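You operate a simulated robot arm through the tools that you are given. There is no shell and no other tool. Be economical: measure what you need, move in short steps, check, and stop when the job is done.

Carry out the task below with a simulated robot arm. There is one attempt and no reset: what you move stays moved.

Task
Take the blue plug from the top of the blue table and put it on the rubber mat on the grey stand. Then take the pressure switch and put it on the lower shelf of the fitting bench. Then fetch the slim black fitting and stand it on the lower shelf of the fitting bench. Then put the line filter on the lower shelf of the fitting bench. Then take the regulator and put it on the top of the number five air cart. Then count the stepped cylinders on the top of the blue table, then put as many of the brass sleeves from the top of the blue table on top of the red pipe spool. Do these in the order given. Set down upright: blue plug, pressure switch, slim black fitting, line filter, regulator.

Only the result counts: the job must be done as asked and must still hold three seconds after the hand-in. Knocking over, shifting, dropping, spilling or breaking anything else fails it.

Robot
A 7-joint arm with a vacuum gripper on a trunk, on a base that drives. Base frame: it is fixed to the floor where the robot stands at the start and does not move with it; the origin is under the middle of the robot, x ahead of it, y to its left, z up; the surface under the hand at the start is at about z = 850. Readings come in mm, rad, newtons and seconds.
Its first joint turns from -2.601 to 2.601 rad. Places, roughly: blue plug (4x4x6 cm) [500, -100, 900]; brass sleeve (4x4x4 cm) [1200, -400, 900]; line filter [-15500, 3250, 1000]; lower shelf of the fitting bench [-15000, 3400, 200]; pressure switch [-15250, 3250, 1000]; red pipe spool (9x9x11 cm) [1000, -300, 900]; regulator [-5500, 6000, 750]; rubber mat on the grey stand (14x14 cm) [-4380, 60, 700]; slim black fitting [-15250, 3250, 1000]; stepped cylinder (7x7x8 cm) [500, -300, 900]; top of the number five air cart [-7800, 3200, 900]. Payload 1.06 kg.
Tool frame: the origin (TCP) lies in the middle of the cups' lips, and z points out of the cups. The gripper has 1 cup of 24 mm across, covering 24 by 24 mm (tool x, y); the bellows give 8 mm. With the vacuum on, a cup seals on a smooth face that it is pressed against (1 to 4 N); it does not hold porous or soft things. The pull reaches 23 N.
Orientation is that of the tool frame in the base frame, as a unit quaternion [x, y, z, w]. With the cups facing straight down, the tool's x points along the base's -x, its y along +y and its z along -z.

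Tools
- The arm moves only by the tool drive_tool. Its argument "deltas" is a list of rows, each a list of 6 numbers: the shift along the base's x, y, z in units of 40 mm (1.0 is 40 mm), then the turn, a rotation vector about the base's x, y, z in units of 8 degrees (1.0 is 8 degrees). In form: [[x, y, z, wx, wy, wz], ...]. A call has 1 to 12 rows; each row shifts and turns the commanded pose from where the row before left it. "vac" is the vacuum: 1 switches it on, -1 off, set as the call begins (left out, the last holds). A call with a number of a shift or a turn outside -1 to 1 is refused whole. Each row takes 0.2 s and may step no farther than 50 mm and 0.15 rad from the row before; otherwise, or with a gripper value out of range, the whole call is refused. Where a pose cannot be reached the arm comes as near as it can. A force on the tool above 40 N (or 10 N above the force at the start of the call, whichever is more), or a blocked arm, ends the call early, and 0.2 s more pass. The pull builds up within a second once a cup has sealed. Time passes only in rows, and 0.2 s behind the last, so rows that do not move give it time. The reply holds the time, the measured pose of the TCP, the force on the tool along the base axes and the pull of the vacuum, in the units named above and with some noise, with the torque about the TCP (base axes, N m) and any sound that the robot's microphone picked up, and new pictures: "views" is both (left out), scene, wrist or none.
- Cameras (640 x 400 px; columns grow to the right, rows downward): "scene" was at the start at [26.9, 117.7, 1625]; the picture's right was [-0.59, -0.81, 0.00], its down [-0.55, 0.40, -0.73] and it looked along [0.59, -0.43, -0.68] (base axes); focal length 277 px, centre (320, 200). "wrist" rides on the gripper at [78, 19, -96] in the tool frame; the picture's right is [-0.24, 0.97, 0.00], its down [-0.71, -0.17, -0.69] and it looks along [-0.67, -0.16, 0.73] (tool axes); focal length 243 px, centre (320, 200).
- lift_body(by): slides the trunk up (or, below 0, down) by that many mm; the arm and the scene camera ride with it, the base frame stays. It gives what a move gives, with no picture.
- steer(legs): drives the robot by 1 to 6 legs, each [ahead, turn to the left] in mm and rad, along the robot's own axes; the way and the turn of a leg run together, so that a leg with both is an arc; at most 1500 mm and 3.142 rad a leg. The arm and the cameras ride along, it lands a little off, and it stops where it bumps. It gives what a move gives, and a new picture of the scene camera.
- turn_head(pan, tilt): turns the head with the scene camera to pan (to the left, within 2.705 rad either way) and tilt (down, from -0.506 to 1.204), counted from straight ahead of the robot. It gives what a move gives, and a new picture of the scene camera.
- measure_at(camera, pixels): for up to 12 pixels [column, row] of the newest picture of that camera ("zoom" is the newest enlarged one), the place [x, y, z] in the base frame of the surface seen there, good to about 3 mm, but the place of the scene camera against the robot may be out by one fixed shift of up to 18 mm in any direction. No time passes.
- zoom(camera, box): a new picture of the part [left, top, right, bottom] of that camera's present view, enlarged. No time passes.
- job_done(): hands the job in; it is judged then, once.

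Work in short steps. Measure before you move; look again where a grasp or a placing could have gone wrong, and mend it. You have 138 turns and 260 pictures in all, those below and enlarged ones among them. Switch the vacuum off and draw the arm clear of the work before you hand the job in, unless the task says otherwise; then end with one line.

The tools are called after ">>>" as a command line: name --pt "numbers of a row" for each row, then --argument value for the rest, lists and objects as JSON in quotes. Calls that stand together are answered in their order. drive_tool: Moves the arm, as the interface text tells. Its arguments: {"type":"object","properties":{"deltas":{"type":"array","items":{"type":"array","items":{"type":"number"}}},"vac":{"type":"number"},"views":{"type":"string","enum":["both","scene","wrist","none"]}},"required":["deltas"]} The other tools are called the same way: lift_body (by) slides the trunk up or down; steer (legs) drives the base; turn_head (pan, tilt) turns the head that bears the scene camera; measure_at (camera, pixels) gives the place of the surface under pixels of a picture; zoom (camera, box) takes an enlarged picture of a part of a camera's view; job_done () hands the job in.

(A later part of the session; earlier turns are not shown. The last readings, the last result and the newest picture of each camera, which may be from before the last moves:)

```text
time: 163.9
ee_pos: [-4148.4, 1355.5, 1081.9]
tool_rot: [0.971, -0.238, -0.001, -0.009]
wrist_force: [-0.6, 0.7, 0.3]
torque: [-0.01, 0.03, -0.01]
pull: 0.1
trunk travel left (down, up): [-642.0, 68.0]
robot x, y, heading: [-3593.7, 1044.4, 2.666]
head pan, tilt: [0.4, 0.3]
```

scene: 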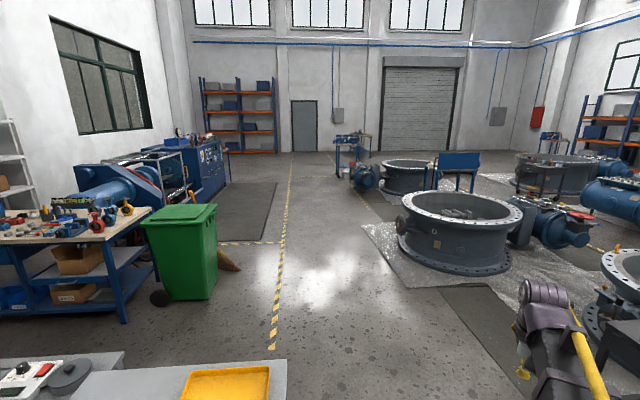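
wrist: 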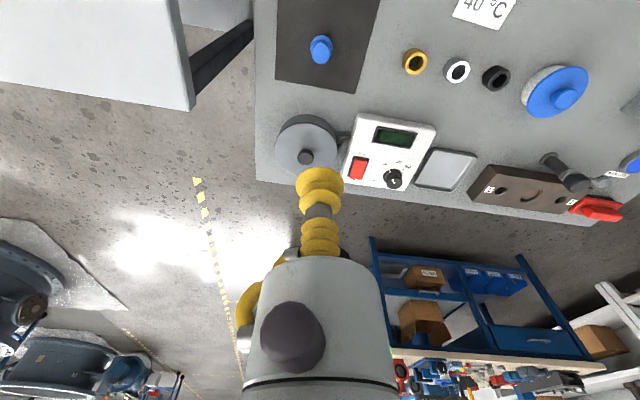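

I measure the aisle line, the foil edges, the cart and the far wall.

>>> measure_at --camera "scene" --pixels '[[275, 340], [283, 240], [290, 175], [365, 228], [400, 270], [440, 290], [235, 265], [350, 178], [305, 140], [420, 130], [350, 140], [340, 185]]'

>>> zoom --camera "scene" --box '[200, 60, 420, 200]'

```text
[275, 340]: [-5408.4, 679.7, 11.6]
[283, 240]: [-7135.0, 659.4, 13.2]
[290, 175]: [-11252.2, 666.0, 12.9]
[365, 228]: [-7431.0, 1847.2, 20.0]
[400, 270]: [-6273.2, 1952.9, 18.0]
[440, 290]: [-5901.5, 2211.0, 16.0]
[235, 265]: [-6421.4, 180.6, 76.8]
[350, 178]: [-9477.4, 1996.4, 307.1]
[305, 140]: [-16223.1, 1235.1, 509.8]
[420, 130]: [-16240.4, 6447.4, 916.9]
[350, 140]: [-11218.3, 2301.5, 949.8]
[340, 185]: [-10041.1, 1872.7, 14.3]
```

```text
2.86 times, centred on (310, 130) of scene
```

zoom: 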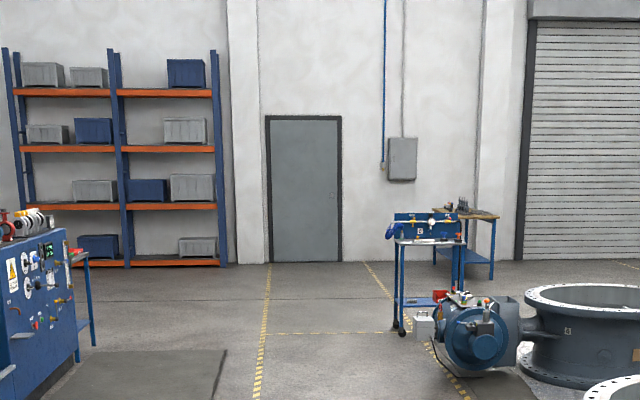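

The aisle y≈700–1850 is clear down to x≈-12000. I turn and drive along it.

>>> steer --legs '[[0, 0.45], [1500, 0], [1500, 0], [1500, 0], [1500, 0], [1500, 0]]'

>>> turn_head --pan -0.3 --tilt 0.3

```text
time: 167.2
ee_pos: [-4320.7, 1051.5, 1081.9]
tool_rot: [1.0, 0.016, -0.005, -0.008]
wrist_force: [-0.3, 0.2, -0.9]
torque: [0.02, -0.02, 0.01]
pull: 0.2
trunk travel left (down, up): [-642.0, 68.0]
robot x, y, heading: [-3686.2, 1064.6, -3.009]
head pan, tilt: [0.4, 0.3]
stopped in leg 2: the robot was blocked; the commanded pose is now the measured one
```

scene: 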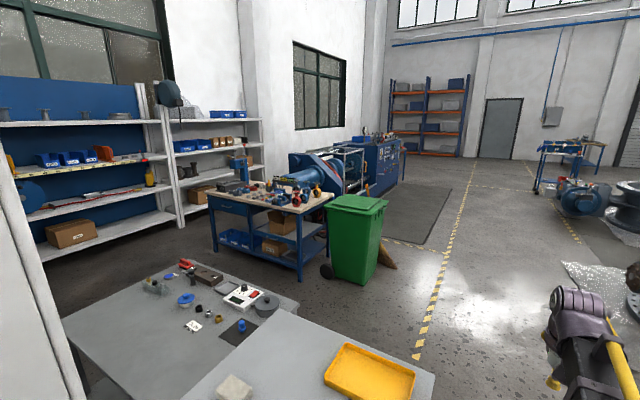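

```text
time: 168.3
ee_pos: [-4321.5, 1052.5, 1081.5]
tool_rot: [1.0, 0.017, -0.004, -0.009]
wrist_force: [0.8, 0.7, 0.8]
torque: [-0.03, 0.03, 0.01]
pull: 0.0
trunk travel left (down, up): [-642.0, 68.0]
robot x, y, heading: [-3684.1, 1067.6, -3.011]
head pan, tilt: [-0.3, 0.3]
```

scene: 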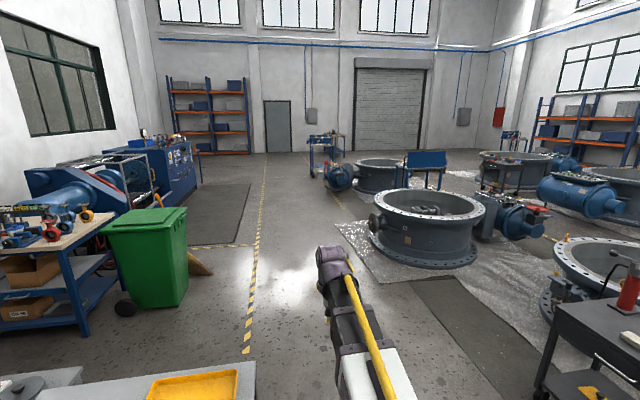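

The base bumped near the cart's corner, because I turned too far left. I back off and check that the cart and its items are undisturbed.

>>> steer --legs '[[-200, 0], [0, -0.55]]'

>>> turn_head --pan 0.75 --tilt 0.6

>>> measure_at --camera "scene" --pixels '[[320, 200], [320, 300], [400, 250], [200, 200], [250, 250]]'

```text
time: 171.4
ee_pos: [-4035.8, 1412.1, 1080.9]
tool_rot: [0.967, -0.253, -0.001, -0.01]
wrist_force: [0.4, 0.2, -0.6]
torque: [-0.01, 0.01, 0.01]
pull: 0.1
trunk travel left (down, up): [-642.0, 68.0]
robot x, y, heading: [-3486.8, 1091.0, 2.73]
head pan, tilt: [-0.3, 0.3]
```

scene: 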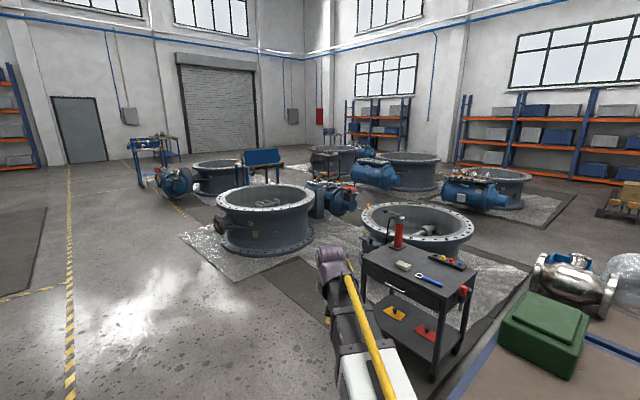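

```text
time: 172.7
ee_pos: [-4035.9, 1410.6, 1081.9]
tool_rot: [0.967, -0.254, -0.001, -0.009]
wrist_force: [0.0, -0.6, -0.1]
torque: [-0.01, 0.0, -0.02]
pull: 0.2
trunk travel left (down, up): [-642.0, 68.0]
robot x, y, heading: [-3481.4, 1089.3, 2.727]
head pan, tilt: [0.75, 0.6]
```

scene: 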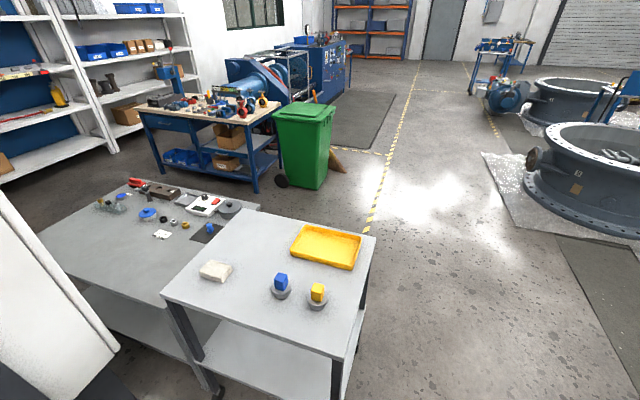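

```text
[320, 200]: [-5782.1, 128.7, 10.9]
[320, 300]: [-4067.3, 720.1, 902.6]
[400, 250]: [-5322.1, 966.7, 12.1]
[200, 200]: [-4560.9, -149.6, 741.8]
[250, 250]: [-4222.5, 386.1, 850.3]
```

The cart's items look unmoved. I re-measure its corners for the record and go on at y≈1370, well clear.

>>> measure_at --camera "scene" --pixels '[[166, 294], [373, 239], [262, 214], [345, 328], [281, 280], [210, 228]]'

>>> steer --legs '[[700, 0], [0, 0.4], [1500, 0], [1500, 0]]'

```text
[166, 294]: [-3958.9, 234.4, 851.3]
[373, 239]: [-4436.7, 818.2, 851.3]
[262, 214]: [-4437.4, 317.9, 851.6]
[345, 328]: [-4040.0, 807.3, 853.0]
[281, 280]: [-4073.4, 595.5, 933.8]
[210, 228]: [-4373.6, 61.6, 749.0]
```

```text
time: 191.7
ee_pos: [-7748.8, 1479.2, 1080.8]
tool_rot: [0.999, -0.053, -0.004, -0.009]
wrist_force: [-0.4, 1.1, -1.5]
torque: [0.01, 0.02, 0.0]
pull: 0.0
trunk travel left (down, up): [-642.0, 68.0]
robot x, y, heading: [-7118.0, 1406.3, 3.136]
head pan, tilt: [0.75, 0.6]
```

scene: 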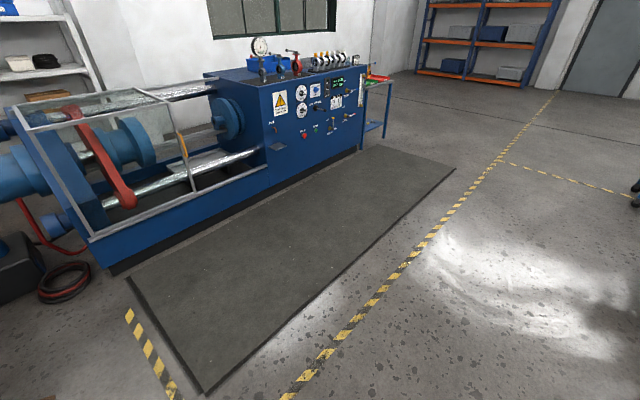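

The cart hasn't moved. I now look ahead-right for the bench and the next stretch.

>>> turn_head --pan -0.3 --tilt 0.35

>>> zoom --camera "scene" --box '[180, 60, 440, 240]'

```text
time: 193.0
ee_pos: [-7747.8, 1478.0, 1081.2]
tool_rot: [0.999, -0.053, -0.003, -0.009]
wrist_force: [0.3, 0.6, -0.8]
torque: [0.01, 0.01, -0.02]
pull: 0.1
trunk travel left (down, up): [-642.0, 68.0]
robot x, y, heading: [-7112.6, 1405.8, 3.136]
head pan, tilt: [-0.3, 0.351]
```

scene: 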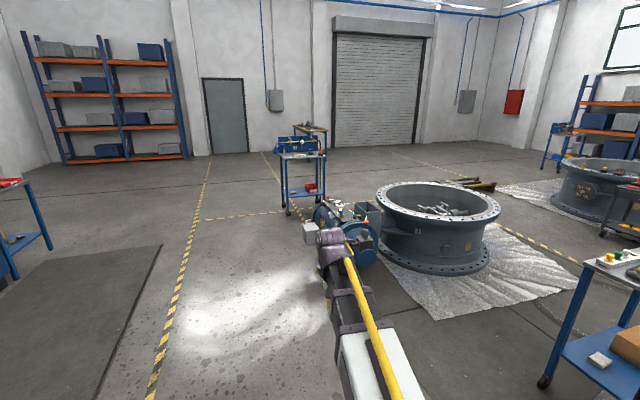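

```text
2.22 times, centred on (310, 150) of scene
```

zoom: 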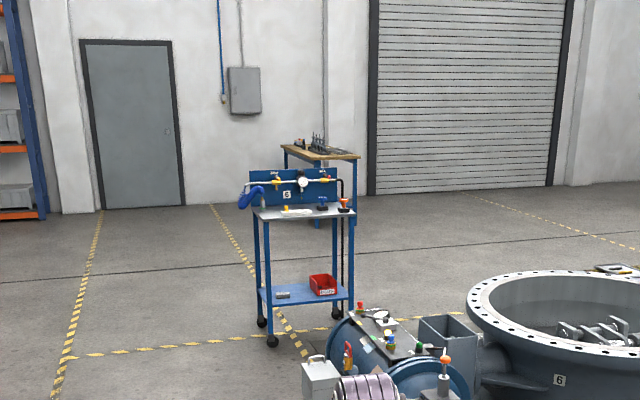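

I measure the pump unit, the cart numbered 6, and the bench.

>>> measure_at --camera "scene" --pixels '[[306, 240], [330, 262], [288, 212], [318, 200], [300, 135], [318, 128], [325, 170], [200, 290], [320, 215], [313, 195], [540, 380], [300, 157]]'

```text
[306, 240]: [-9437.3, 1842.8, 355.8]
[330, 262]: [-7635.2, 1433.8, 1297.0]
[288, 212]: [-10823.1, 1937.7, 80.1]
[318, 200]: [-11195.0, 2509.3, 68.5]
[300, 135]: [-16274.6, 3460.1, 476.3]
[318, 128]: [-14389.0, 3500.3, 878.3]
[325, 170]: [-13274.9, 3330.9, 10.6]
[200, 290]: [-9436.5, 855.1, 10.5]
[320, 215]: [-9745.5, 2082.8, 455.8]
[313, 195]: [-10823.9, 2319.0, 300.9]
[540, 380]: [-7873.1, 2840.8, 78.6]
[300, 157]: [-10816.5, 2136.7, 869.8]
```

Objects keep to y≥1840 on the right, so I steer slightly left and drive three legs on.

>>> steer --legs '[[0, 0.04], [1500, 0], [1500, 0], [1500, 0], [0, -0.5]]'

>>> turn_head --pan 0.0 --tilt 0.35

>>> zoom --camera "scene" --box '[180, 80, 440, 260]'

```text
time: 216.3
ee_pos: [-12135.6, 1698.0, 1083.0]
tool_rot: [0.955, -0.296, -0.001, -0.009]
wrist_force: [0.4, -0.4, 0.3]
torque: [0.0, 0.02, -0.02]
pull: 0.1
trunk travel left (down, up): [-642.0, 68.0]
robot x, y, heading: [-11617.6, 1332.3, 2.637]
head pan, tilt: [-0.3, 0.351]
```

scene: 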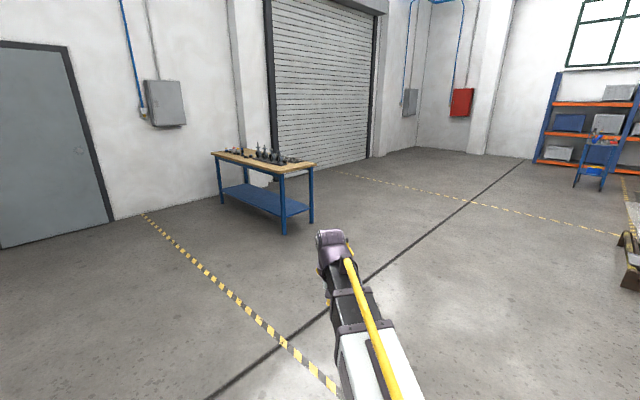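

```text
time: 217.1
ee_pos: [-12136.2, 1698.8, 1081.1]
tool_rot: [0.955, -0.295, -0.001, -0.009]
wrist_force: [-0.5, 0.3, -0.6]
torque: [0.04, 0.0, 0.0]
pull: 0.0
trunk travel left (down, up): [-642.0, 68.0]
robot x, y, heading: [-11615.9, 1332.7, 2.639]
head pan, tilt: [0.0, 0.351]
```

scene: 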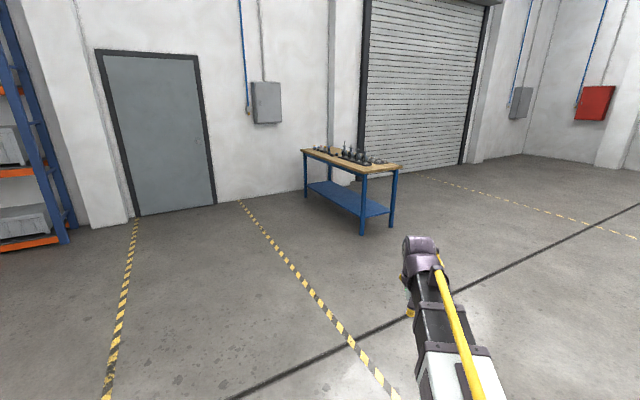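

```text
2.22 times, centred on (310, 170) of scene
```

zoom: 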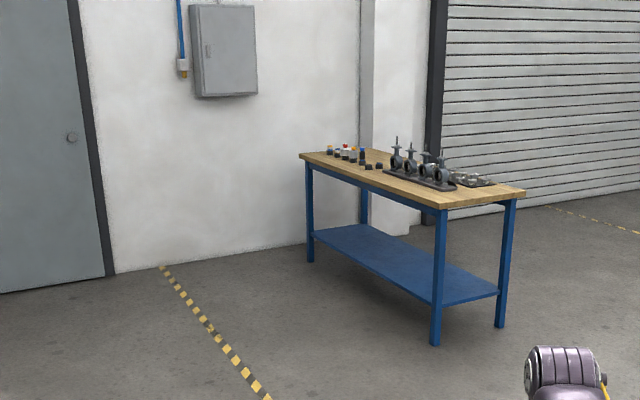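

The fitting bench is ahead with its lower blue shelf. I measure its corners and shelf.

>>> measure_at --camera "scene" --pixels '[[303, 151], [362, 173], [399, 167], [306, 198], [362, 232], [393, 226], [361, 213], [386, 211], [310, 186], [345, 200], [335, 152], [350, 195]]'

```text
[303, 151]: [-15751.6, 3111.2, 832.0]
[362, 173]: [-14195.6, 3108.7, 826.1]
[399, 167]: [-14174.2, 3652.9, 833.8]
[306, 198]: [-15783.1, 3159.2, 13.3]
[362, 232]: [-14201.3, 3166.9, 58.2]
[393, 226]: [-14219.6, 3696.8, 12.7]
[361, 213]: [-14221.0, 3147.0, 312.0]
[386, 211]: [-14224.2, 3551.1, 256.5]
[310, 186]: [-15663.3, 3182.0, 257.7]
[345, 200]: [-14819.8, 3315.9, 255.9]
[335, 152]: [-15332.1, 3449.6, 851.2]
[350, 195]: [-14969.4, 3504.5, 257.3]
```

The bench spans x -15770..-14190, y 3110..3660, with its shelf at z≈245. I drive to about (-15250,2450) and turn to face it.

>>> steer --legs '[[0, 0.2], [1500, 0], [1500, 0], [790, 0], [0, -1.27]]'

>>> turn_head --pan 0.3 --tilt 0.7

>>> zoom --camera "scene" --box '[120, 60, 480, 280]'

```text
time: 239.2
ee_pos: [-15106.1, 3093.2, 1081.6]
tool_rot: [-0.66, 0.751, -0.004, 0.008]
wrist_force: [0.3, 1.4, 0.5]
torque: [-0.03, 0.01, 0.03]
pull: 0.1
trunk travel left (down, up): [-642.0, 68.0]
robot x, y, heading: [-15196.4, 2465.4, 1.542]
head pan, tilt: [0.0, 0.351]
```

scene: 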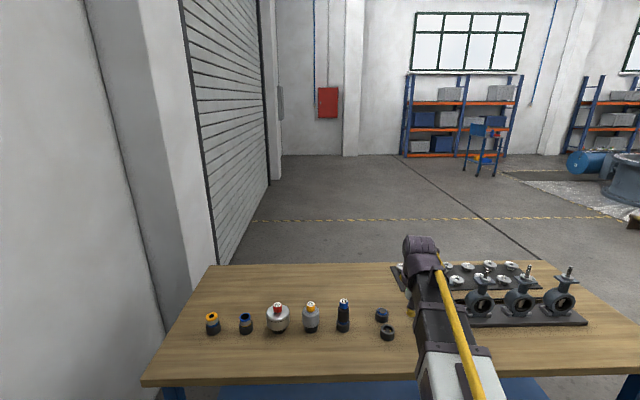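

```text
time: 240.0
ee_pos: [-15106.6, 3092.8, 1081.5]
tool_rot: [-0.661, 0.75, -0.004, 0.009]
wrist_force: [0.1, -0.6, -0.2]
torque: [-0.07, 0.02, -0.03]
pull: 0.0
trunk travel left (down, up): [-642.0, 68.0]
robot x, y, heading: [-15194.2, 2463.9, 1.544]
head pan, tilt: [0.3, 0.7]
```

scene: 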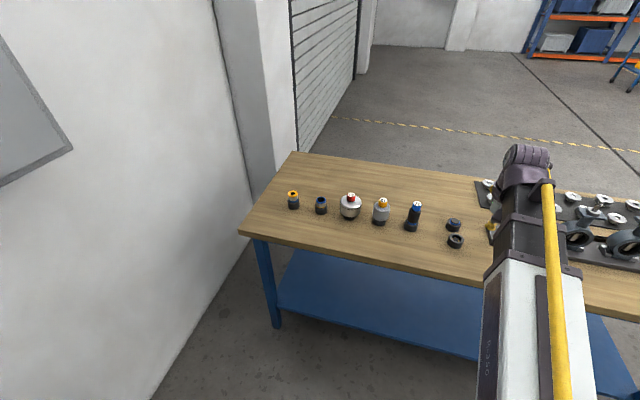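

```text
1.78 times, centred on (300, 170) of scene
```

zoom: 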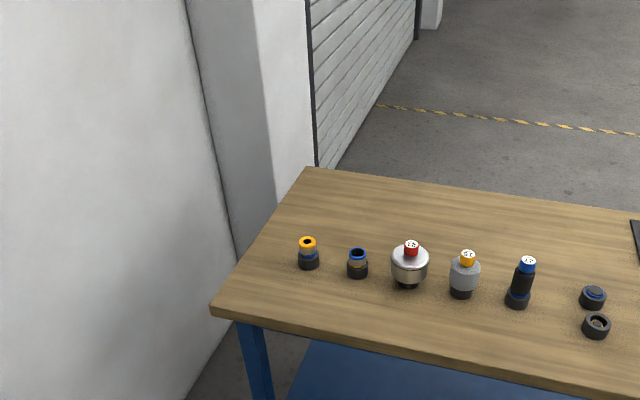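

Several items stand on the bench. I enlarge each to tell the pressure switch, line filter and slim black fitting apart.

>>> zoom --camera "scene" --box '[325, 180, 435, 245]'

>>> zoom --camera "scene" --box '[270, 175, 370, 235]'

>>> measure_at --camera "scene" --pixels '[[293, 194], [320, 199], [350, 195], [382, 202], [416, 204], [453, 222], [455, 238], [350, 205], [382, 212], [414, 215], [360, 240]]'

```text
5.82 times, centred on (380, 212) of scene
```

zoom: 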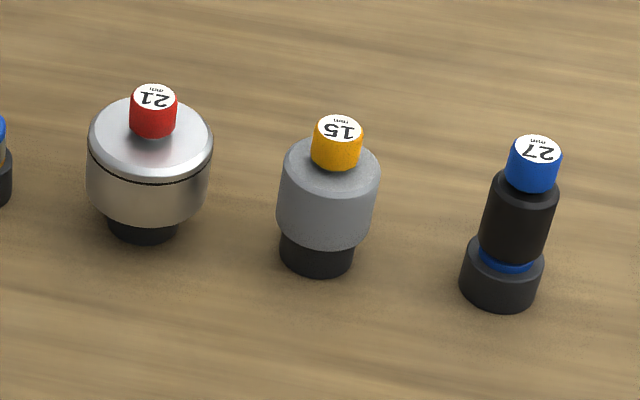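

```text
6.40 times, centred on (320, 205) of scene
```

zoom: 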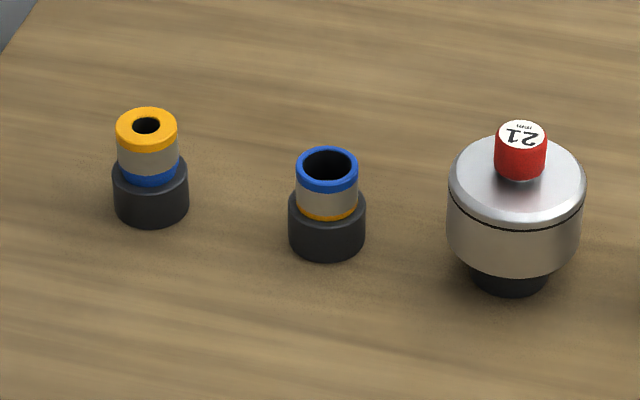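

```text
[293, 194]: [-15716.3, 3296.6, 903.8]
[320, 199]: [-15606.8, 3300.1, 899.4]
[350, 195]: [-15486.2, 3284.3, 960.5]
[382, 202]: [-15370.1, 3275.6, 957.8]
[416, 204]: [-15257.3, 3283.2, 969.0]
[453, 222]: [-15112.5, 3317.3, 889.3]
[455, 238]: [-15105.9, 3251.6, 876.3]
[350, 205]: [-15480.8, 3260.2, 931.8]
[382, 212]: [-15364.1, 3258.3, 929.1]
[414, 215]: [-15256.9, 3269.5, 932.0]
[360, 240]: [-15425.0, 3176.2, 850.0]
```

By position, the grey body with the yellow cap (x≈-15367) fits the pressure switch, the slim black one (x≈-15257) is the black fitting, and the silver one (x≈-15483) fits the line filter. I bring the wrist camera over them.

>>> drive_tool --pt "-0.93 0.5 0 0 0 0" --pt "-0.93 0.5 0 0 0 0" --pt "-0.93 0.5 0 0 0 0" --pt "-0.93 0.5 0 0 0 0" --pt "-0.93 0.5 0 0 0 0" --pt "-0.93 0.5 0 0 0 0" --pt "-0.93 0.5 0 0 0 0" --views "wrist"

```text
time: 241.6
ee_pos: [-15368.9, 3234.2, 1082.4]
tool_rot: [-0.661, 0.75, -0.004, 0.009]
wrist_force: [-0.2, 0.3, -0.2]
torque: [-0.03, -0.01, -0.03]
pull: 0.1
trunk travel left (down, up): [-642.0, 68.0]
robot x, y, heading: [-15196.2, 2460.7, 1.542]
head pan, tilt: [0.3, 0.7]
```

wrist: 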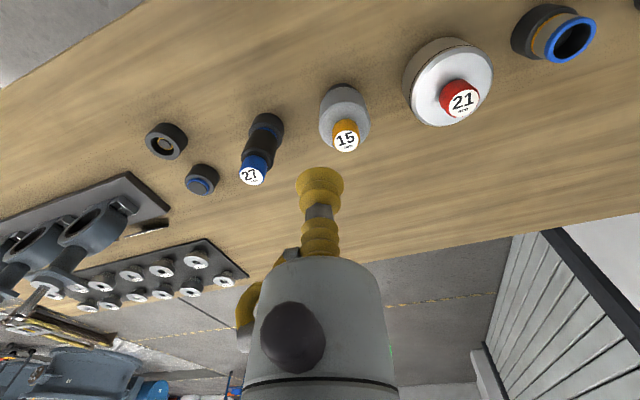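

>>> zoom --camera "wrist" --box '[220, 60, 400, 200]'

>>> zoom --camera "wrist" --box '[390, 0, 610, 140]'

>>> measure_at --camera "wrist" --pixels '[[345, 143], [346, 131], [346, 152], [335, 141], [357, 142], [251, 177], [463, 102], [560, 40], [345, 105], [440, 80], [300, 130], [264, 135]]'

```text
2.86 times, centred on (310, 130) of wrist
```

zoom: 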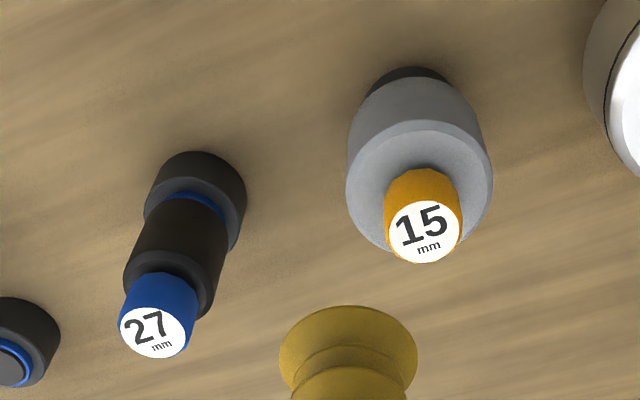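

```text
2.86 times, centred on (500, 70) of wrist
```

zoom: 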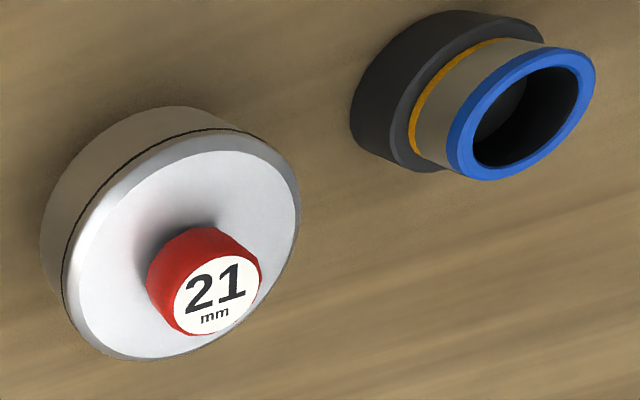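

```text
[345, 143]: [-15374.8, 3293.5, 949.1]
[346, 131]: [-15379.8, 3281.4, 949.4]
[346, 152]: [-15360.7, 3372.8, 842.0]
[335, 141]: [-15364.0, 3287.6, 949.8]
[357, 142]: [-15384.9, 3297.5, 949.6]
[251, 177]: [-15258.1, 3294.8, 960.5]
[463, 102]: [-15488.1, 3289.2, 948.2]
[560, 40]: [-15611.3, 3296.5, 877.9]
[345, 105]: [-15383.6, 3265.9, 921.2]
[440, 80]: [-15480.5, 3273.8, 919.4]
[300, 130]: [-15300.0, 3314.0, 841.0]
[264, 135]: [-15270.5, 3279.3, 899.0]
```

The grey item's cap (15 mm label) is centred at (-15375,3292) with its top at z 949.5. I align over it, descend with vacuum and grip it.

>>> drive_tool --pt "-0.08 0.7 0 0 0 0" --pt "-0.08 0.74 -0.2 0 0 0" --pt "0 0 -1 0 0 0" --pt "0 0 -1 0 0 0" --pt "0 0 -0.7 0 0 0" --pt "0 0 -0.3 0 0 0" --pt "0 0 -0.1 0 0 0" --pt "0 0 0 0 0 0" --vac 1 --views "wrist"

```text
time: 243.4
ee_pos: [-15374.6, 3289.0, 949.6]
tool_rot: [-0.661, 0.75, -0.004, 0.009]
wrist_force: [-0.1, -0.2, 0.9]
torque: [-0.02, 0.0, -0.02]
pull: 23.1
trunk travel left (down, up): [-642.0, 68.0]
robot x, y, heading: [-15192.6, 2461.7, 1.545]
head pan, tilt: [0.3, 0.7]
```

wrist: 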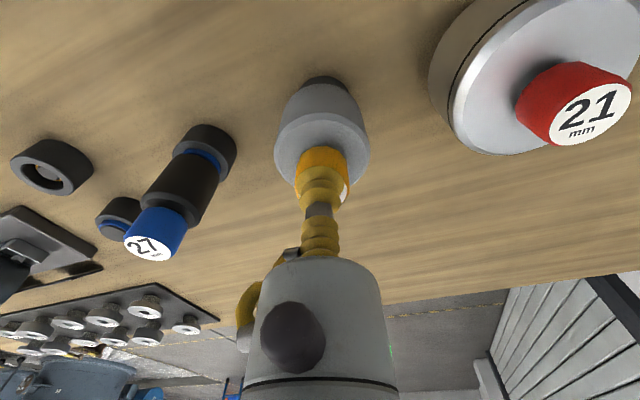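

Sealed (23.1). I lift slowly and look at what comes along.

>>> drive_tool --pt "0 0 0.2 0 0 0" --pt "0 0 0.3 0 0 0" --pt "0 0 0.5 0 0 0" --pt "0 0 1 0 0 0" --pt "0 0 1 0 0 0" --pt "0 0 1 0 0 0" --pt "0 0 0.8 0 0 0" --views "both"

>>> zoom --camera "wrist" --box '[220, 40, 420, 220]'

```text
time: 245.0
ee_pos: [-15374.1, 3289.4, 1142.3]
tool_rot: [-0.661, 0.751, -0.005, 0.008]
wrist_force: [0.8, 0.4, -2.7]
torque: [-0.02, 0.02, 0.01]
pull: 22.6
trunk travel left (down, up): [-642.0, 68.0]
robot x, y, heading: [-15194.6, 2460.1, 1.541]
head pan, tilt: [0.3, 0.7]
```

scene: 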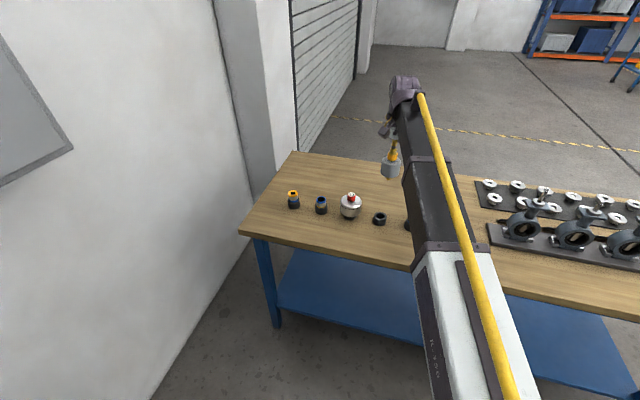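
wrist: 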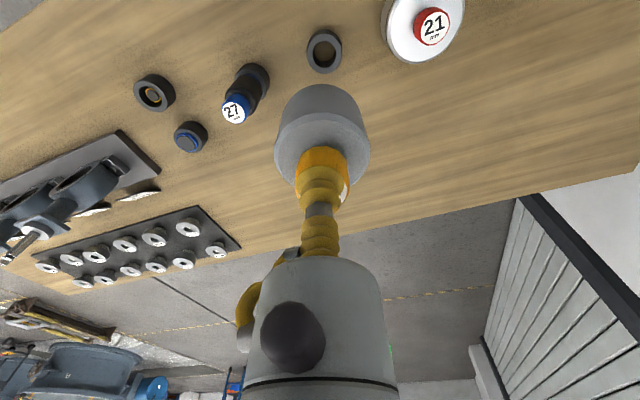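

```text
2.22 times, centred on (320, 130) of wrist
```

zoom: 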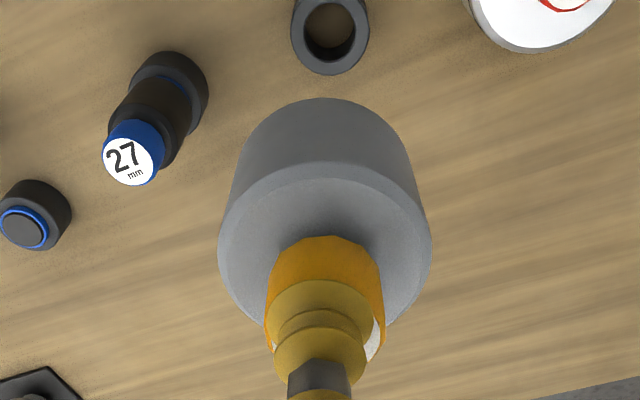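

The black socket stays behind as a holder. I check the hanging item's shape and bottom in the scene view.

>>> zoom --camera "scene" --box '[355, 130, 425, 190]'

>>> measure_at --camera "scene" --pixels '[[391, 157], [389, 165], [389, 172], [389, 176], [389, 178], [386, 180]]'

```text
6.67 times, centred on (390, 160) of scene
```

zoom: 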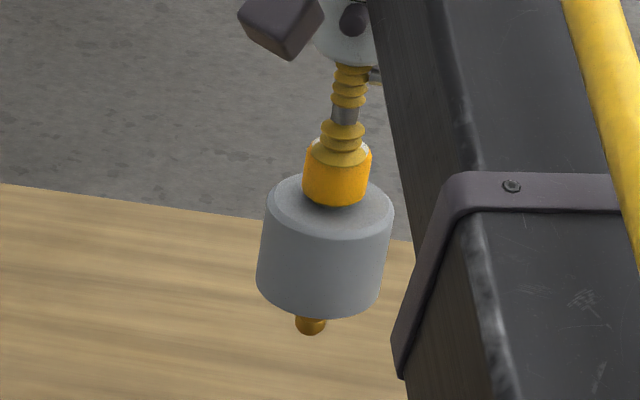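

```text
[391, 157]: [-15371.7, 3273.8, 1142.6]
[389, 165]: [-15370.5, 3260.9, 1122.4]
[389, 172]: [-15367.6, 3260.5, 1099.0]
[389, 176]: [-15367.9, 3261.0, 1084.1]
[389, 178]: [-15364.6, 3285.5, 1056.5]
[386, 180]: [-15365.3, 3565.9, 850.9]
```

The item has a 15 mm yellow stem underneath. I back away, lower the trunk and look at the lower shelf, to see where it can stand.

>>> steer --legs '[[-450, 0]]'

>>> lift_body --by -400

>>> lift_body --by -230

>>> turn_head --pan 0.0 --tilt 0.4

```text
time: 247.7
ee_pos: [-15387.5, 2848.1, 1142.0]
tool_rot: [-0.661, 0.75, -0.005, 0.008]
wrist_force: [0.8, 0.1, -2.9]
torque: [-0.01, 0.01, -0.02]
pull: 23.4
trunk travel left (down, up): [-642.0, 68.0]
robot x, y, heading: [-15209.5, 2021.5, 1.542]
head pan, tilt: [0.3, 0.7]
```

scene: 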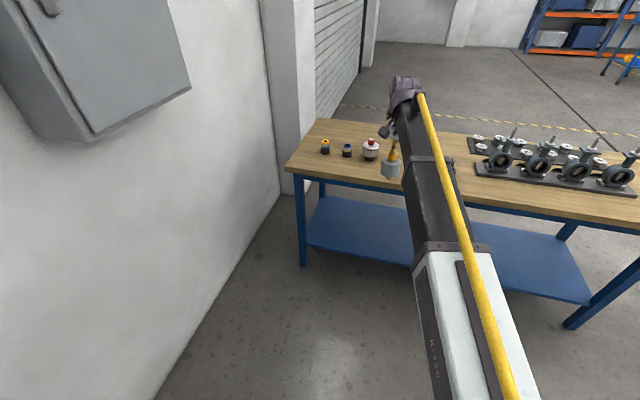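

```text
time: 251.5
ee_pos: [-15387.2, 2848.1, 742.6]
tool_rot: [-0.661, 0.75, -0.005, 0.008]
wrist_force: [-0.5, 0.3, -2.5]
torque: [-0.01, 0.01, 0.04]
pull: 22.8
trunk travel left (down, up): [-242.0, 468.0]
robot x, y, heading: [-15204.6, 2018.7, 1.542]
head pan, tilt: [0.3, 0.7]
```

```text
time: 253.9
ee_pos: [-15388.8, 2847.1, 511.9]
tool_rot: [-0.662, 0.75, -0.005, 0.007]
wrist_force: [0.9, 0.3, -3.6]
torque: [-0.04, 0.03, -0.03]
pull: 23.3
trunk travel left (down, up): [-12.0, 698.0]
robot x, y, heading: [-15205.2, 2024.7, 1.545]
head pan, tilt: [0.3, 0.7]
```

```text
time: 254.7
ee_pos: [-15389.8, 2847.9, 512.7]
tool_rot: [-0.661, 0.75, -0.005, 0.009]
wrist_force: [1.2, 0.3, -3.1]
torque: [-0.03, 0.01, 0.03]
pull: 22.8
trunk travel left (down, up): [-12.0, 698.0]
robot x, y, heading: [-15207.2, 2024.0, 1.543]
head pan, tilt: [0.0, 0.4]
```

scene: 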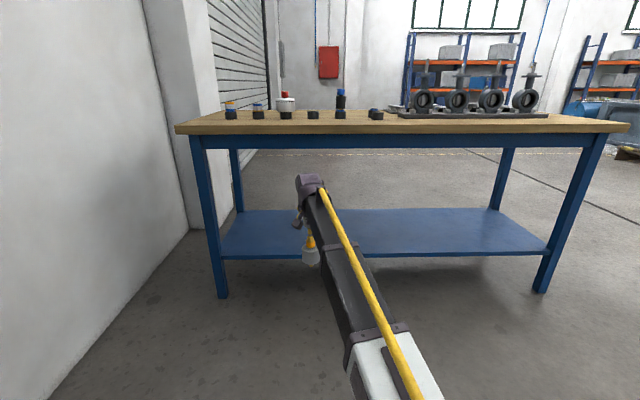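

The shelf is empty. I zoom in on the item from this lower viewpoint to see its stem.

>>> zoom --camera "scene" --box '[285, 220, 345, 275]'

>>> zoom --camera "scene" --box '[210, 80, 390, 130]'

>>> measure_at --camera "scene" --pixels '[[260, 253], [300, 225], [450, 250], [450, 215], [400, 230], [235, 230], [300, 200], [400, 145], [311, 262], [311, 265], [311, 250], [440, 130]]'

```text
7.27 times, centred on (315, 248) of scene
```

zoom: 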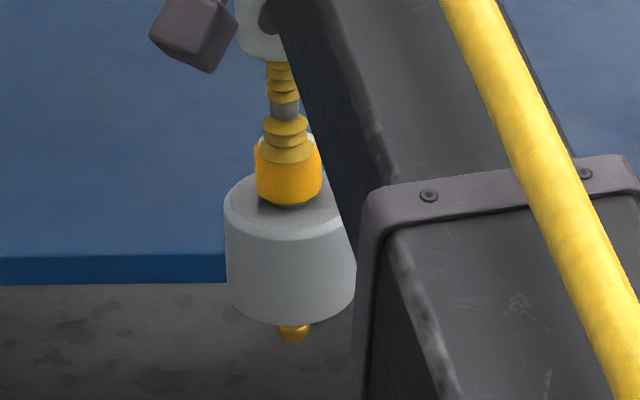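

```text
3.56 times, centred on (300, 105) of scene
```

zoom: 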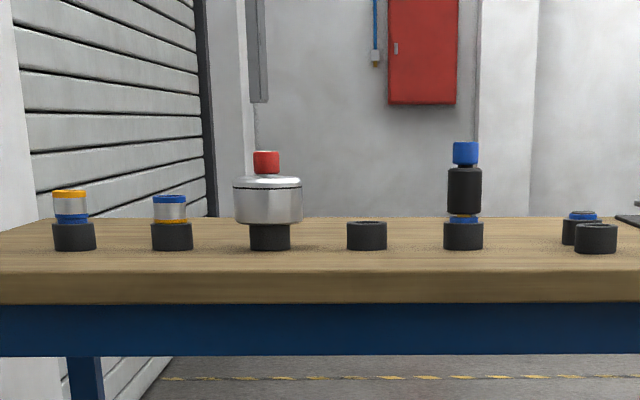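

```text
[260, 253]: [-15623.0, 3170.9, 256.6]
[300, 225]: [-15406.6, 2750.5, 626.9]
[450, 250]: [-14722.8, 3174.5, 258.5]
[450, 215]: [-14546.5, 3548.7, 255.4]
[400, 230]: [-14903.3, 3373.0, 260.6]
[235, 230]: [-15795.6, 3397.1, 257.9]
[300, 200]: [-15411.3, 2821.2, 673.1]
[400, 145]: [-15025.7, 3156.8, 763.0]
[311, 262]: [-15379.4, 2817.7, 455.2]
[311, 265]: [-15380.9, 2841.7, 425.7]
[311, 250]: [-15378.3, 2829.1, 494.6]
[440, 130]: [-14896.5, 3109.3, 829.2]
```

The stem bottom is about 108 mm below the TCP and the shelf at about 246. I lower the tool 100 mm and measure the arm's height against the bench apron (z≈750) before driving in.

>>> drive_tool --pt "0 0 -0.8 0 0 0" --pt "0 0 -0.8 0 0 0" --pt "0 0 -0.8 0 0 0" --views "both"

>>> measure_at --camera "scene" --pixels '[[310, 200], [320, 215], [335, 240], [345, 270], [360, 300], [375, 330], [400, 380], [300, 147]]'

```text
time: 255.5
ee_pos: [-15387.5, 2847.7, 415.0]
tool_rot: [-0.662, 0.75, -0.003, 0.009]
wrist_force: [-0.9, -0.1, -2.7]
torque: [0.03, 0.04, 0.02]
pull: 22.9
trunk travel left (down, up): [-12.0, 698.0]
robot x, y, heading: [-15208.2, 2024.1, 1.542]
head pan, tilt: [0.0, 0.4]
```

scene: 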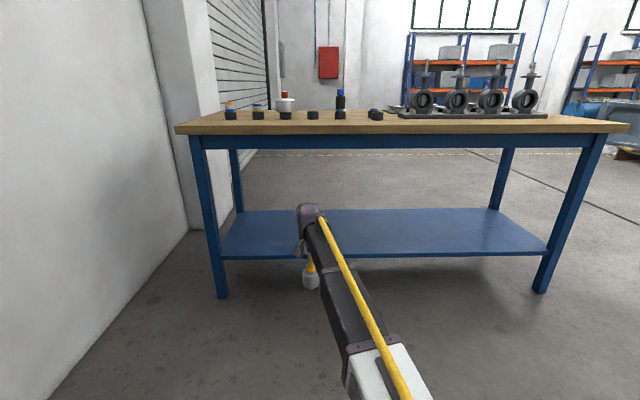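
wrist: 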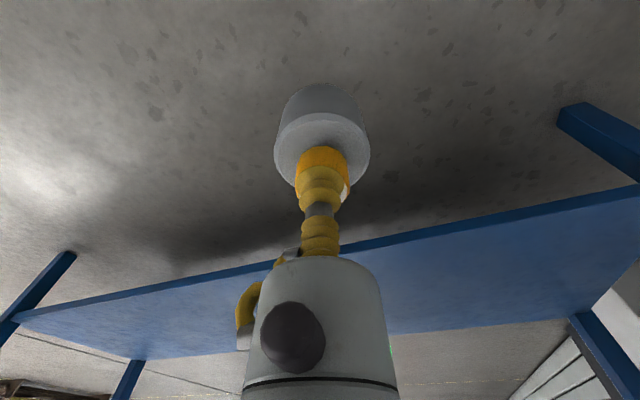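

```text
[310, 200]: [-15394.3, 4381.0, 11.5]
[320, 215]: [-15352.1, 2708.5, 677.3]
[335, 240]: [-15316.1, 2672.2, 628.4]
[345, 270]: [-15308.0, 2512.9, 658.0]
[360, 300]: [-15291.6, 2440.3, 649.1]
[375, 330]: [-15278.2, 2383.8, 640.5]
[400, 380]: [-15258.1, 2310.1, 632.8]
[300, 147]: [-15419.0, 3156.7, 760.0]
```

The arm stays below z≈680, well under the apron. I drive 450 mm in and look at the wrist view.

>>> steer --legs '[[450, 0]]'

>>> drive_tool --pt "0 0 -0.5 0 0 0" --views "wrist"

>>> measure_at --camera "wrist" --pixels '[[220, 150], [450, 120], [320, 60], [250, 200], [420, 200], [324, 100]]'

```text
time: 258.2
ee_pos: [-15381.7, 3294.6, 413.8]
tool_rot: [-0.663, 0.748, -0.005, 0.008]
wrist_force: [0.2, -0.1, -3.5]
torque: [0.02, 0.01, -0.05]
pull: 22.7
trunk travel left (down, up): [-12.0, 698.0]
robot x, y, heading: [-15195.0, 2465.5, 1.544]
head pan, tilt: [0.0, 0.4]
```

scene: 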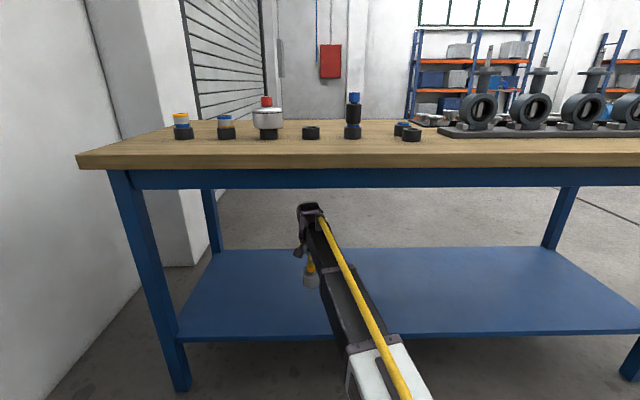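

```text
time: 258.6
ee_pos: [-15382.0, 3294.2, 394.7]
tool_rot: [-0.663, 0.748, -0.003, 0.009]
wrist_force: [0.4, -0.2, -2.9]
torque: [-0.01, 0.0, 0.01]
pull: 22.8
trunk travel left (down, up): [-12.0, 698.0]
robot x, y, heading: [-15197.6, 2469.2, 1.549]
head pan, tilt: [0.0, 0.4]
```

wrist: 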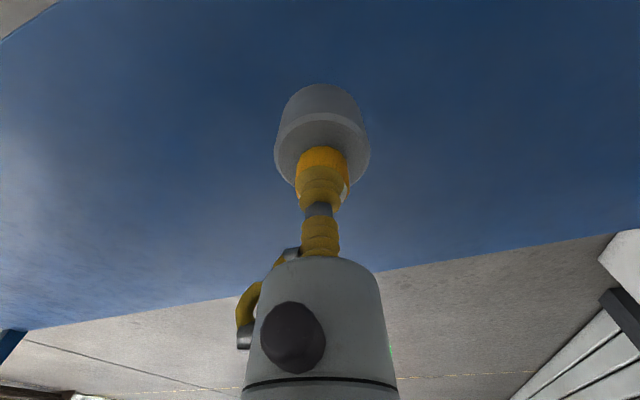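

```text
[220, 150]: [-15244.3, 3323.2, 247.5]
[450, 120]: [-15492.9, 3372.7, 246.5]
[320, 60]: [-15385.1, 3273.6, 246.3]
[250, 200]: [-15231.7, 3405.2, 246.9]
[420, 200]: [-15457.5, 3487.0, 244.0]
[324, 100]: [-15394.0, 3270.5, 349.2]
```

The shelf is at z 246.5, so contact is expected at TCP≈354. I correct the 1° tool tilt and lower in fine steps.

>>> drive_tool --pt "0 0 -0.4 -0.04 0.135 0" --pt "0 0 -0.4 0 0 0" --pt "0 0 -0.05 0 0 0" --pt "0 0 -0.05 0 0 0" --pt "0 0 0 0 0 0" --views "none"

>>> drive_tool --pt "0 0 -0.05 0 0 0" --pt "0 0 0 0 0 0" --views "wrist"

```text
time: 259.8
ee_pos: [-15380.2, 3294.9, 359.6]
tool_rot: [-0.663, 0.748, 0.0, 0.0]
wrist_force: [-0.8, -0.2, -2.3]
torque: [-0.04, -0.01, 0.01]
pull: 23.0
trunk travel left (down, up): [-12.0, 698.0]
robot x, y, heading: [-15197.1, 2465.4, 1.551]
head pan, tilt: [0.0, 0.4]
```

```text
time: 260.4
ee_pos: [-15380.0, 3293.5, 358.0]
tool_rot: [-0.663, 0.748, 0.0, 0.0]
wrist_force: [0.0, -0.4, -1.9]
torque: [0.02, 0.0, -0.01]
pull: 22.8
trunk travel left (down, up): [-12.0, 698.0]
robot x, y, heading: [-15201.0, 2469.5, 1.551]
head pan, tilt: [0.0, 0.4]
```

wrist: 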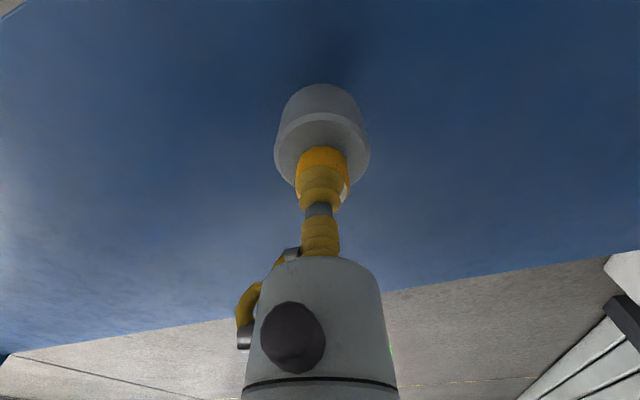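

No contact yet (the weight of about 2.7 N is still carried). I continue in 1–1.5 mm steps.

>>> drive_tool --pt "0 0 -0.04 0 0 0" --pt "0 0 0 0 0 0" --views "none"

>>> drive_tool --pt "0 0 -0.04 0 0 0" --pt "0 0 0 0 0 0" --views "none"

>>> drive_tool --pt "0 0 -0.03 0 0 0" --pt "0 0 0 0 0 0" --views "none"

```text
time: 261.0
ee_pos: [-15379.9, 3295.0, 356.9]
tool_rot: [-0.663, 0.749, 0.0, 0.0]
wrist_force: [0.4, -0.5, -3.1]
torque: [-0.01, 0.02, 0.03]
pull: 23.1
trunk travel left (down, up): [-12.0, 698.0]
robot x, y, heading: [-15198.5, 2471.5, 1.55]
head pan, tilt: [0.0, 0.4]
```

```text
time: 261.6
ee_pos: [-15380.8, 3294.3, 353.2]
tool_rot: [-0.663, 0.748, 0.0, -0.001]
wrist_force: [-0.1, 0.6, -1.3]
torque: [0.03, -0.01, 0.0]
pull: 22.8
trunk travel left (down, up): [-12.0, 698.0]
robot x, y, heading: [-15196.4, 2466.0, 1.547]
head pan, tilt: [0.0, 0.4]
```

```text
time: 262.2
ee_pos: [-15381.7, 3295.1, 351.8]
tool_rot: [-0.663, 0.749, 0.001, 0.0]
wrist_force: [-0.5, 0.1, -2.2]
torque: [-0.04, -0.01, -0.02]
pull: 22.7
trunk travel left (down, up): [-12.0, 698.0]
robot x, y, heading: [-15196.3, 2464.4, 1.548]
head pan, tilt: [0.0, 0.4]
```

Still hanging. I continue in small steps.

>>> drive_tool --pt "0 0 -0.04 0 0 0" --pt "0 0 0 0 0 0" --views "none"

>>> drive_tool --pt "0 0 -0.04 0 0 0" --pt "0 0 0 0 0 0" --views "none"

>>> drive_tool --pt "0 0 -0.04 0 0 0" --pt "0 0 0 0 0 0" --views "none"

```text
time: 262.8
ee_pos: [-15379.7, 3294.8, 350.5]
tool_rot: [-0.663, 0.749, 0.001, -0.001]
wrist_force: [-0.5, -0.1, -2.4]
torque: [-0.01, 0.0, 0.0]
pull: 22.8
trunk travel left (down, up): [-12.0, 698.0]
robot x, y, heading: [-15195.2, 2469.6, 1.551]
head pan, tilt: [0.0, 0.4]
```

```text
time: 263.4
ee_pos: [-15380.7, 3295.4, 350.3]
tool_rot: [-0.664, 0.748, 0.001, -0.001]
wrist_force: [-0.3, -0.3, 0.2]
torque: [0.01, 0.03, -0.02]
pull: 22.8
trunk travel left (down, up): [-12.0, 698.0]
robot x, y, heading: [-15196.3, 2467.6, 1.552]
head pan, tilt: [0.0, 0.4]
```

```text
time: 264.0
ee_pos: [-15379.7, 3295.1, 348.7]
tool_rot: [-0.664, 0.748, 0.001, 0.001]
wrist_force: [0.1, -0.3, 8.3]
torque: [0.06, -0.03, 0.05]
pull: 23.1
trunk travel left (down, up): [-12.0, 698.0]
robot x, y, heading: [-15200.9, 2471.1, 1.552]
head pan, tilt: [0.0, 0.4]
```

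Contact at 8 N. I ease off 1 mm, release, wait and view before rising.

>>> drive_tool --pt "0 0 0.025 0 0 0" --pt "0 0 0 0 0 0" --views "none"

>>> drive_tool --pt "0 0 0 0 0 0" --pt "0 0 0 0 0 0" --pt "0 0 0 0 0 0" --pt "0 0 0 0 0 0" --pt "0 0 0 0 0 0" --vac -1 --views "wrist"

```text
time: 264.6
ee_pos: [-15380.2, 3294.3, 349.2]
tool_rot: [-0.663, 0.749, 0.0, 0.001]
wrist_force: [-0.5, 0.4, -0.5]
torque: [0.01, 0.0, 0.0]
pull: 22.4
trunk travel left (down, up): [-12.0, 698.0]
robot x, y, heading: [-15195.1, 2470.0, 1.55]
head pan, tilt: [0.0, 0.4]
```

```text
time: 265.8
ee_pos: [-15380.6, 3294.6, 348.7]
tool_rot: [-0.663, 0.748, 0.001, -0.001]
wrist_force: [0.0, -0.1, 1.1]
torque: [0.02, 0.01, 0.02]
pull: 0.2
trunk travel left (down, up): [-12.0, 698.0]
robot x, y, heading: [-15195.0, 2468.0, 1.557]
head pan, tilt: [0.0, 0.4]
```

wrist: 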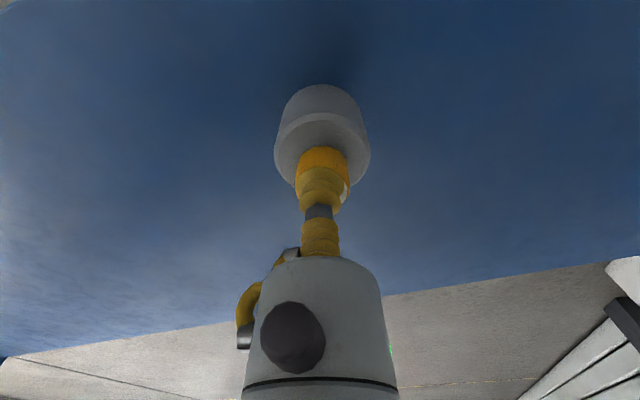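

Released and standing so far. I rise very slowly and watch.

>>> drive_tool --pt "0 0 0.03 0 0 0" --pt "0 0 0.03 0 0 0" --pt "0 0 0.03 0 0 0" --pt "0 0 0.05 0 0 0" --pt "0 0 0 0 0 0" --pt "0 0 0 0 0 0" --pt "0 0 0 0 0 0" --pt "0 0 0 0 0 0" --views "wrist"

>>> zoom --camera "wrist" --box '[250, 60, 400, 220]'

```text
time: 267.6
ee_pos: [-15380.7, 3294.8, 354.7]
tool_rot: [-0.663, 0.748, 0.001, 0.001]
wrist_force: [0.0, 0.1, -0.5]
torque: [-0.03, 0.03, 0.01]
pull: 0.0
trunk travel left (down, up): [-12.0, 698.0]
robot x, y, heading: [-15194.8, 2465.1, 1.552]
head pan, tilt: [0.0, 0.4]
```

wrist: 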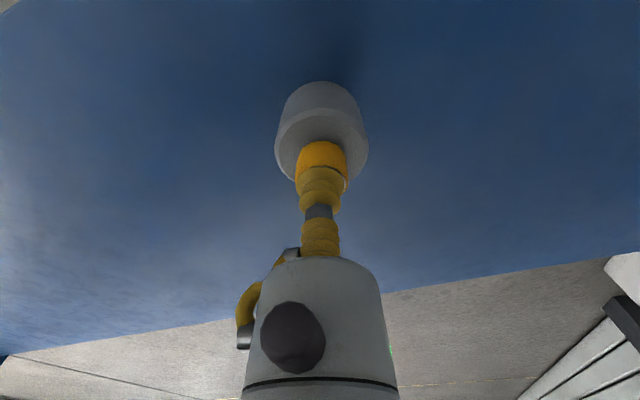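

```text
2.50 times, centred on (325, 140) of wrist
```

zoom: 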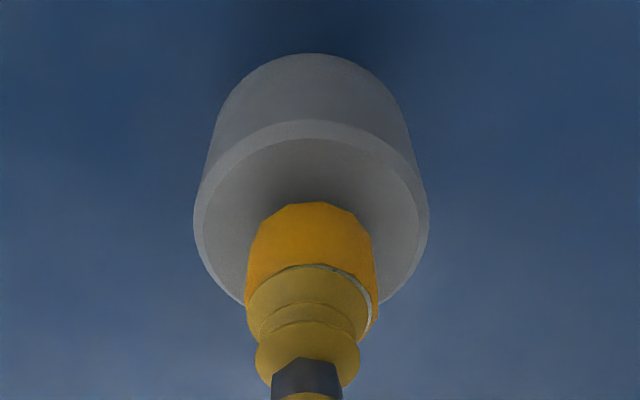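

It has come free and seems to be standing. I rise 30 mm and check again.

>>> drive_tool --pt "0 0 0.1 0 0 0" --pt "0 0 0.3 0 0 0" --pt "0 0 0.5 0 0 0" --pt "0 0 0 0 0 0" --pt "0 0 0 0 0 0" --pt "0 0 0 0 0 0" --pt "0 0 0 0 0 0" --pt "0 0 0 0 0 0" --views "wrist"

>>> measure_at --camera "wrist" --pixels '[[322, 150], [310, 152], [335, 152], [322, 142], [322, 125]]'

```text
time: 269.4
ee_pos: [-15380.9, 3295.8, 390.8]
tool_rot: [-0.663, 0.748, 0.0, -0.001]
wrist_force: [0.8, 0.6, 0.2]
torque: [0.01, -0.04, -0.04]
pull: 0.1
trunk travel left (down, up): [-12.0, 698.0]
robot x, y, heading: [-15195.5, 2467.3, 1.55]
head pan, tilt: [0.0, 0.4]
```

wrist: 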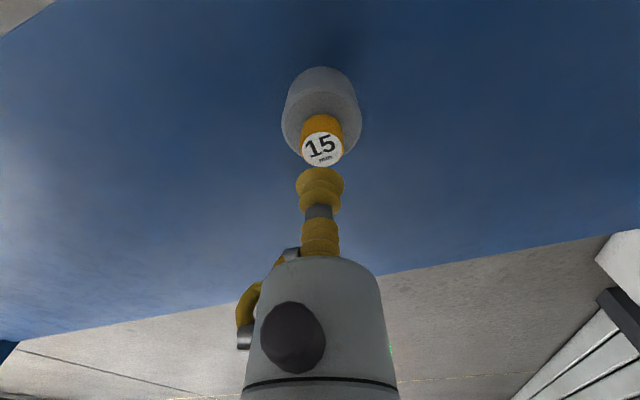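

```text
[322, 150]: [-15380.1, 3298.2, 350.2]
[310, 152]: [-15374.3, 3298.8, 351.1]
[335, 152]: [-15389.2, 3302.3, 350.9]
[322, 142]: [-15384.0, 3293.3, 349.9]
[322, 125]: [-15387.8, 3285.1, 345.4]
```

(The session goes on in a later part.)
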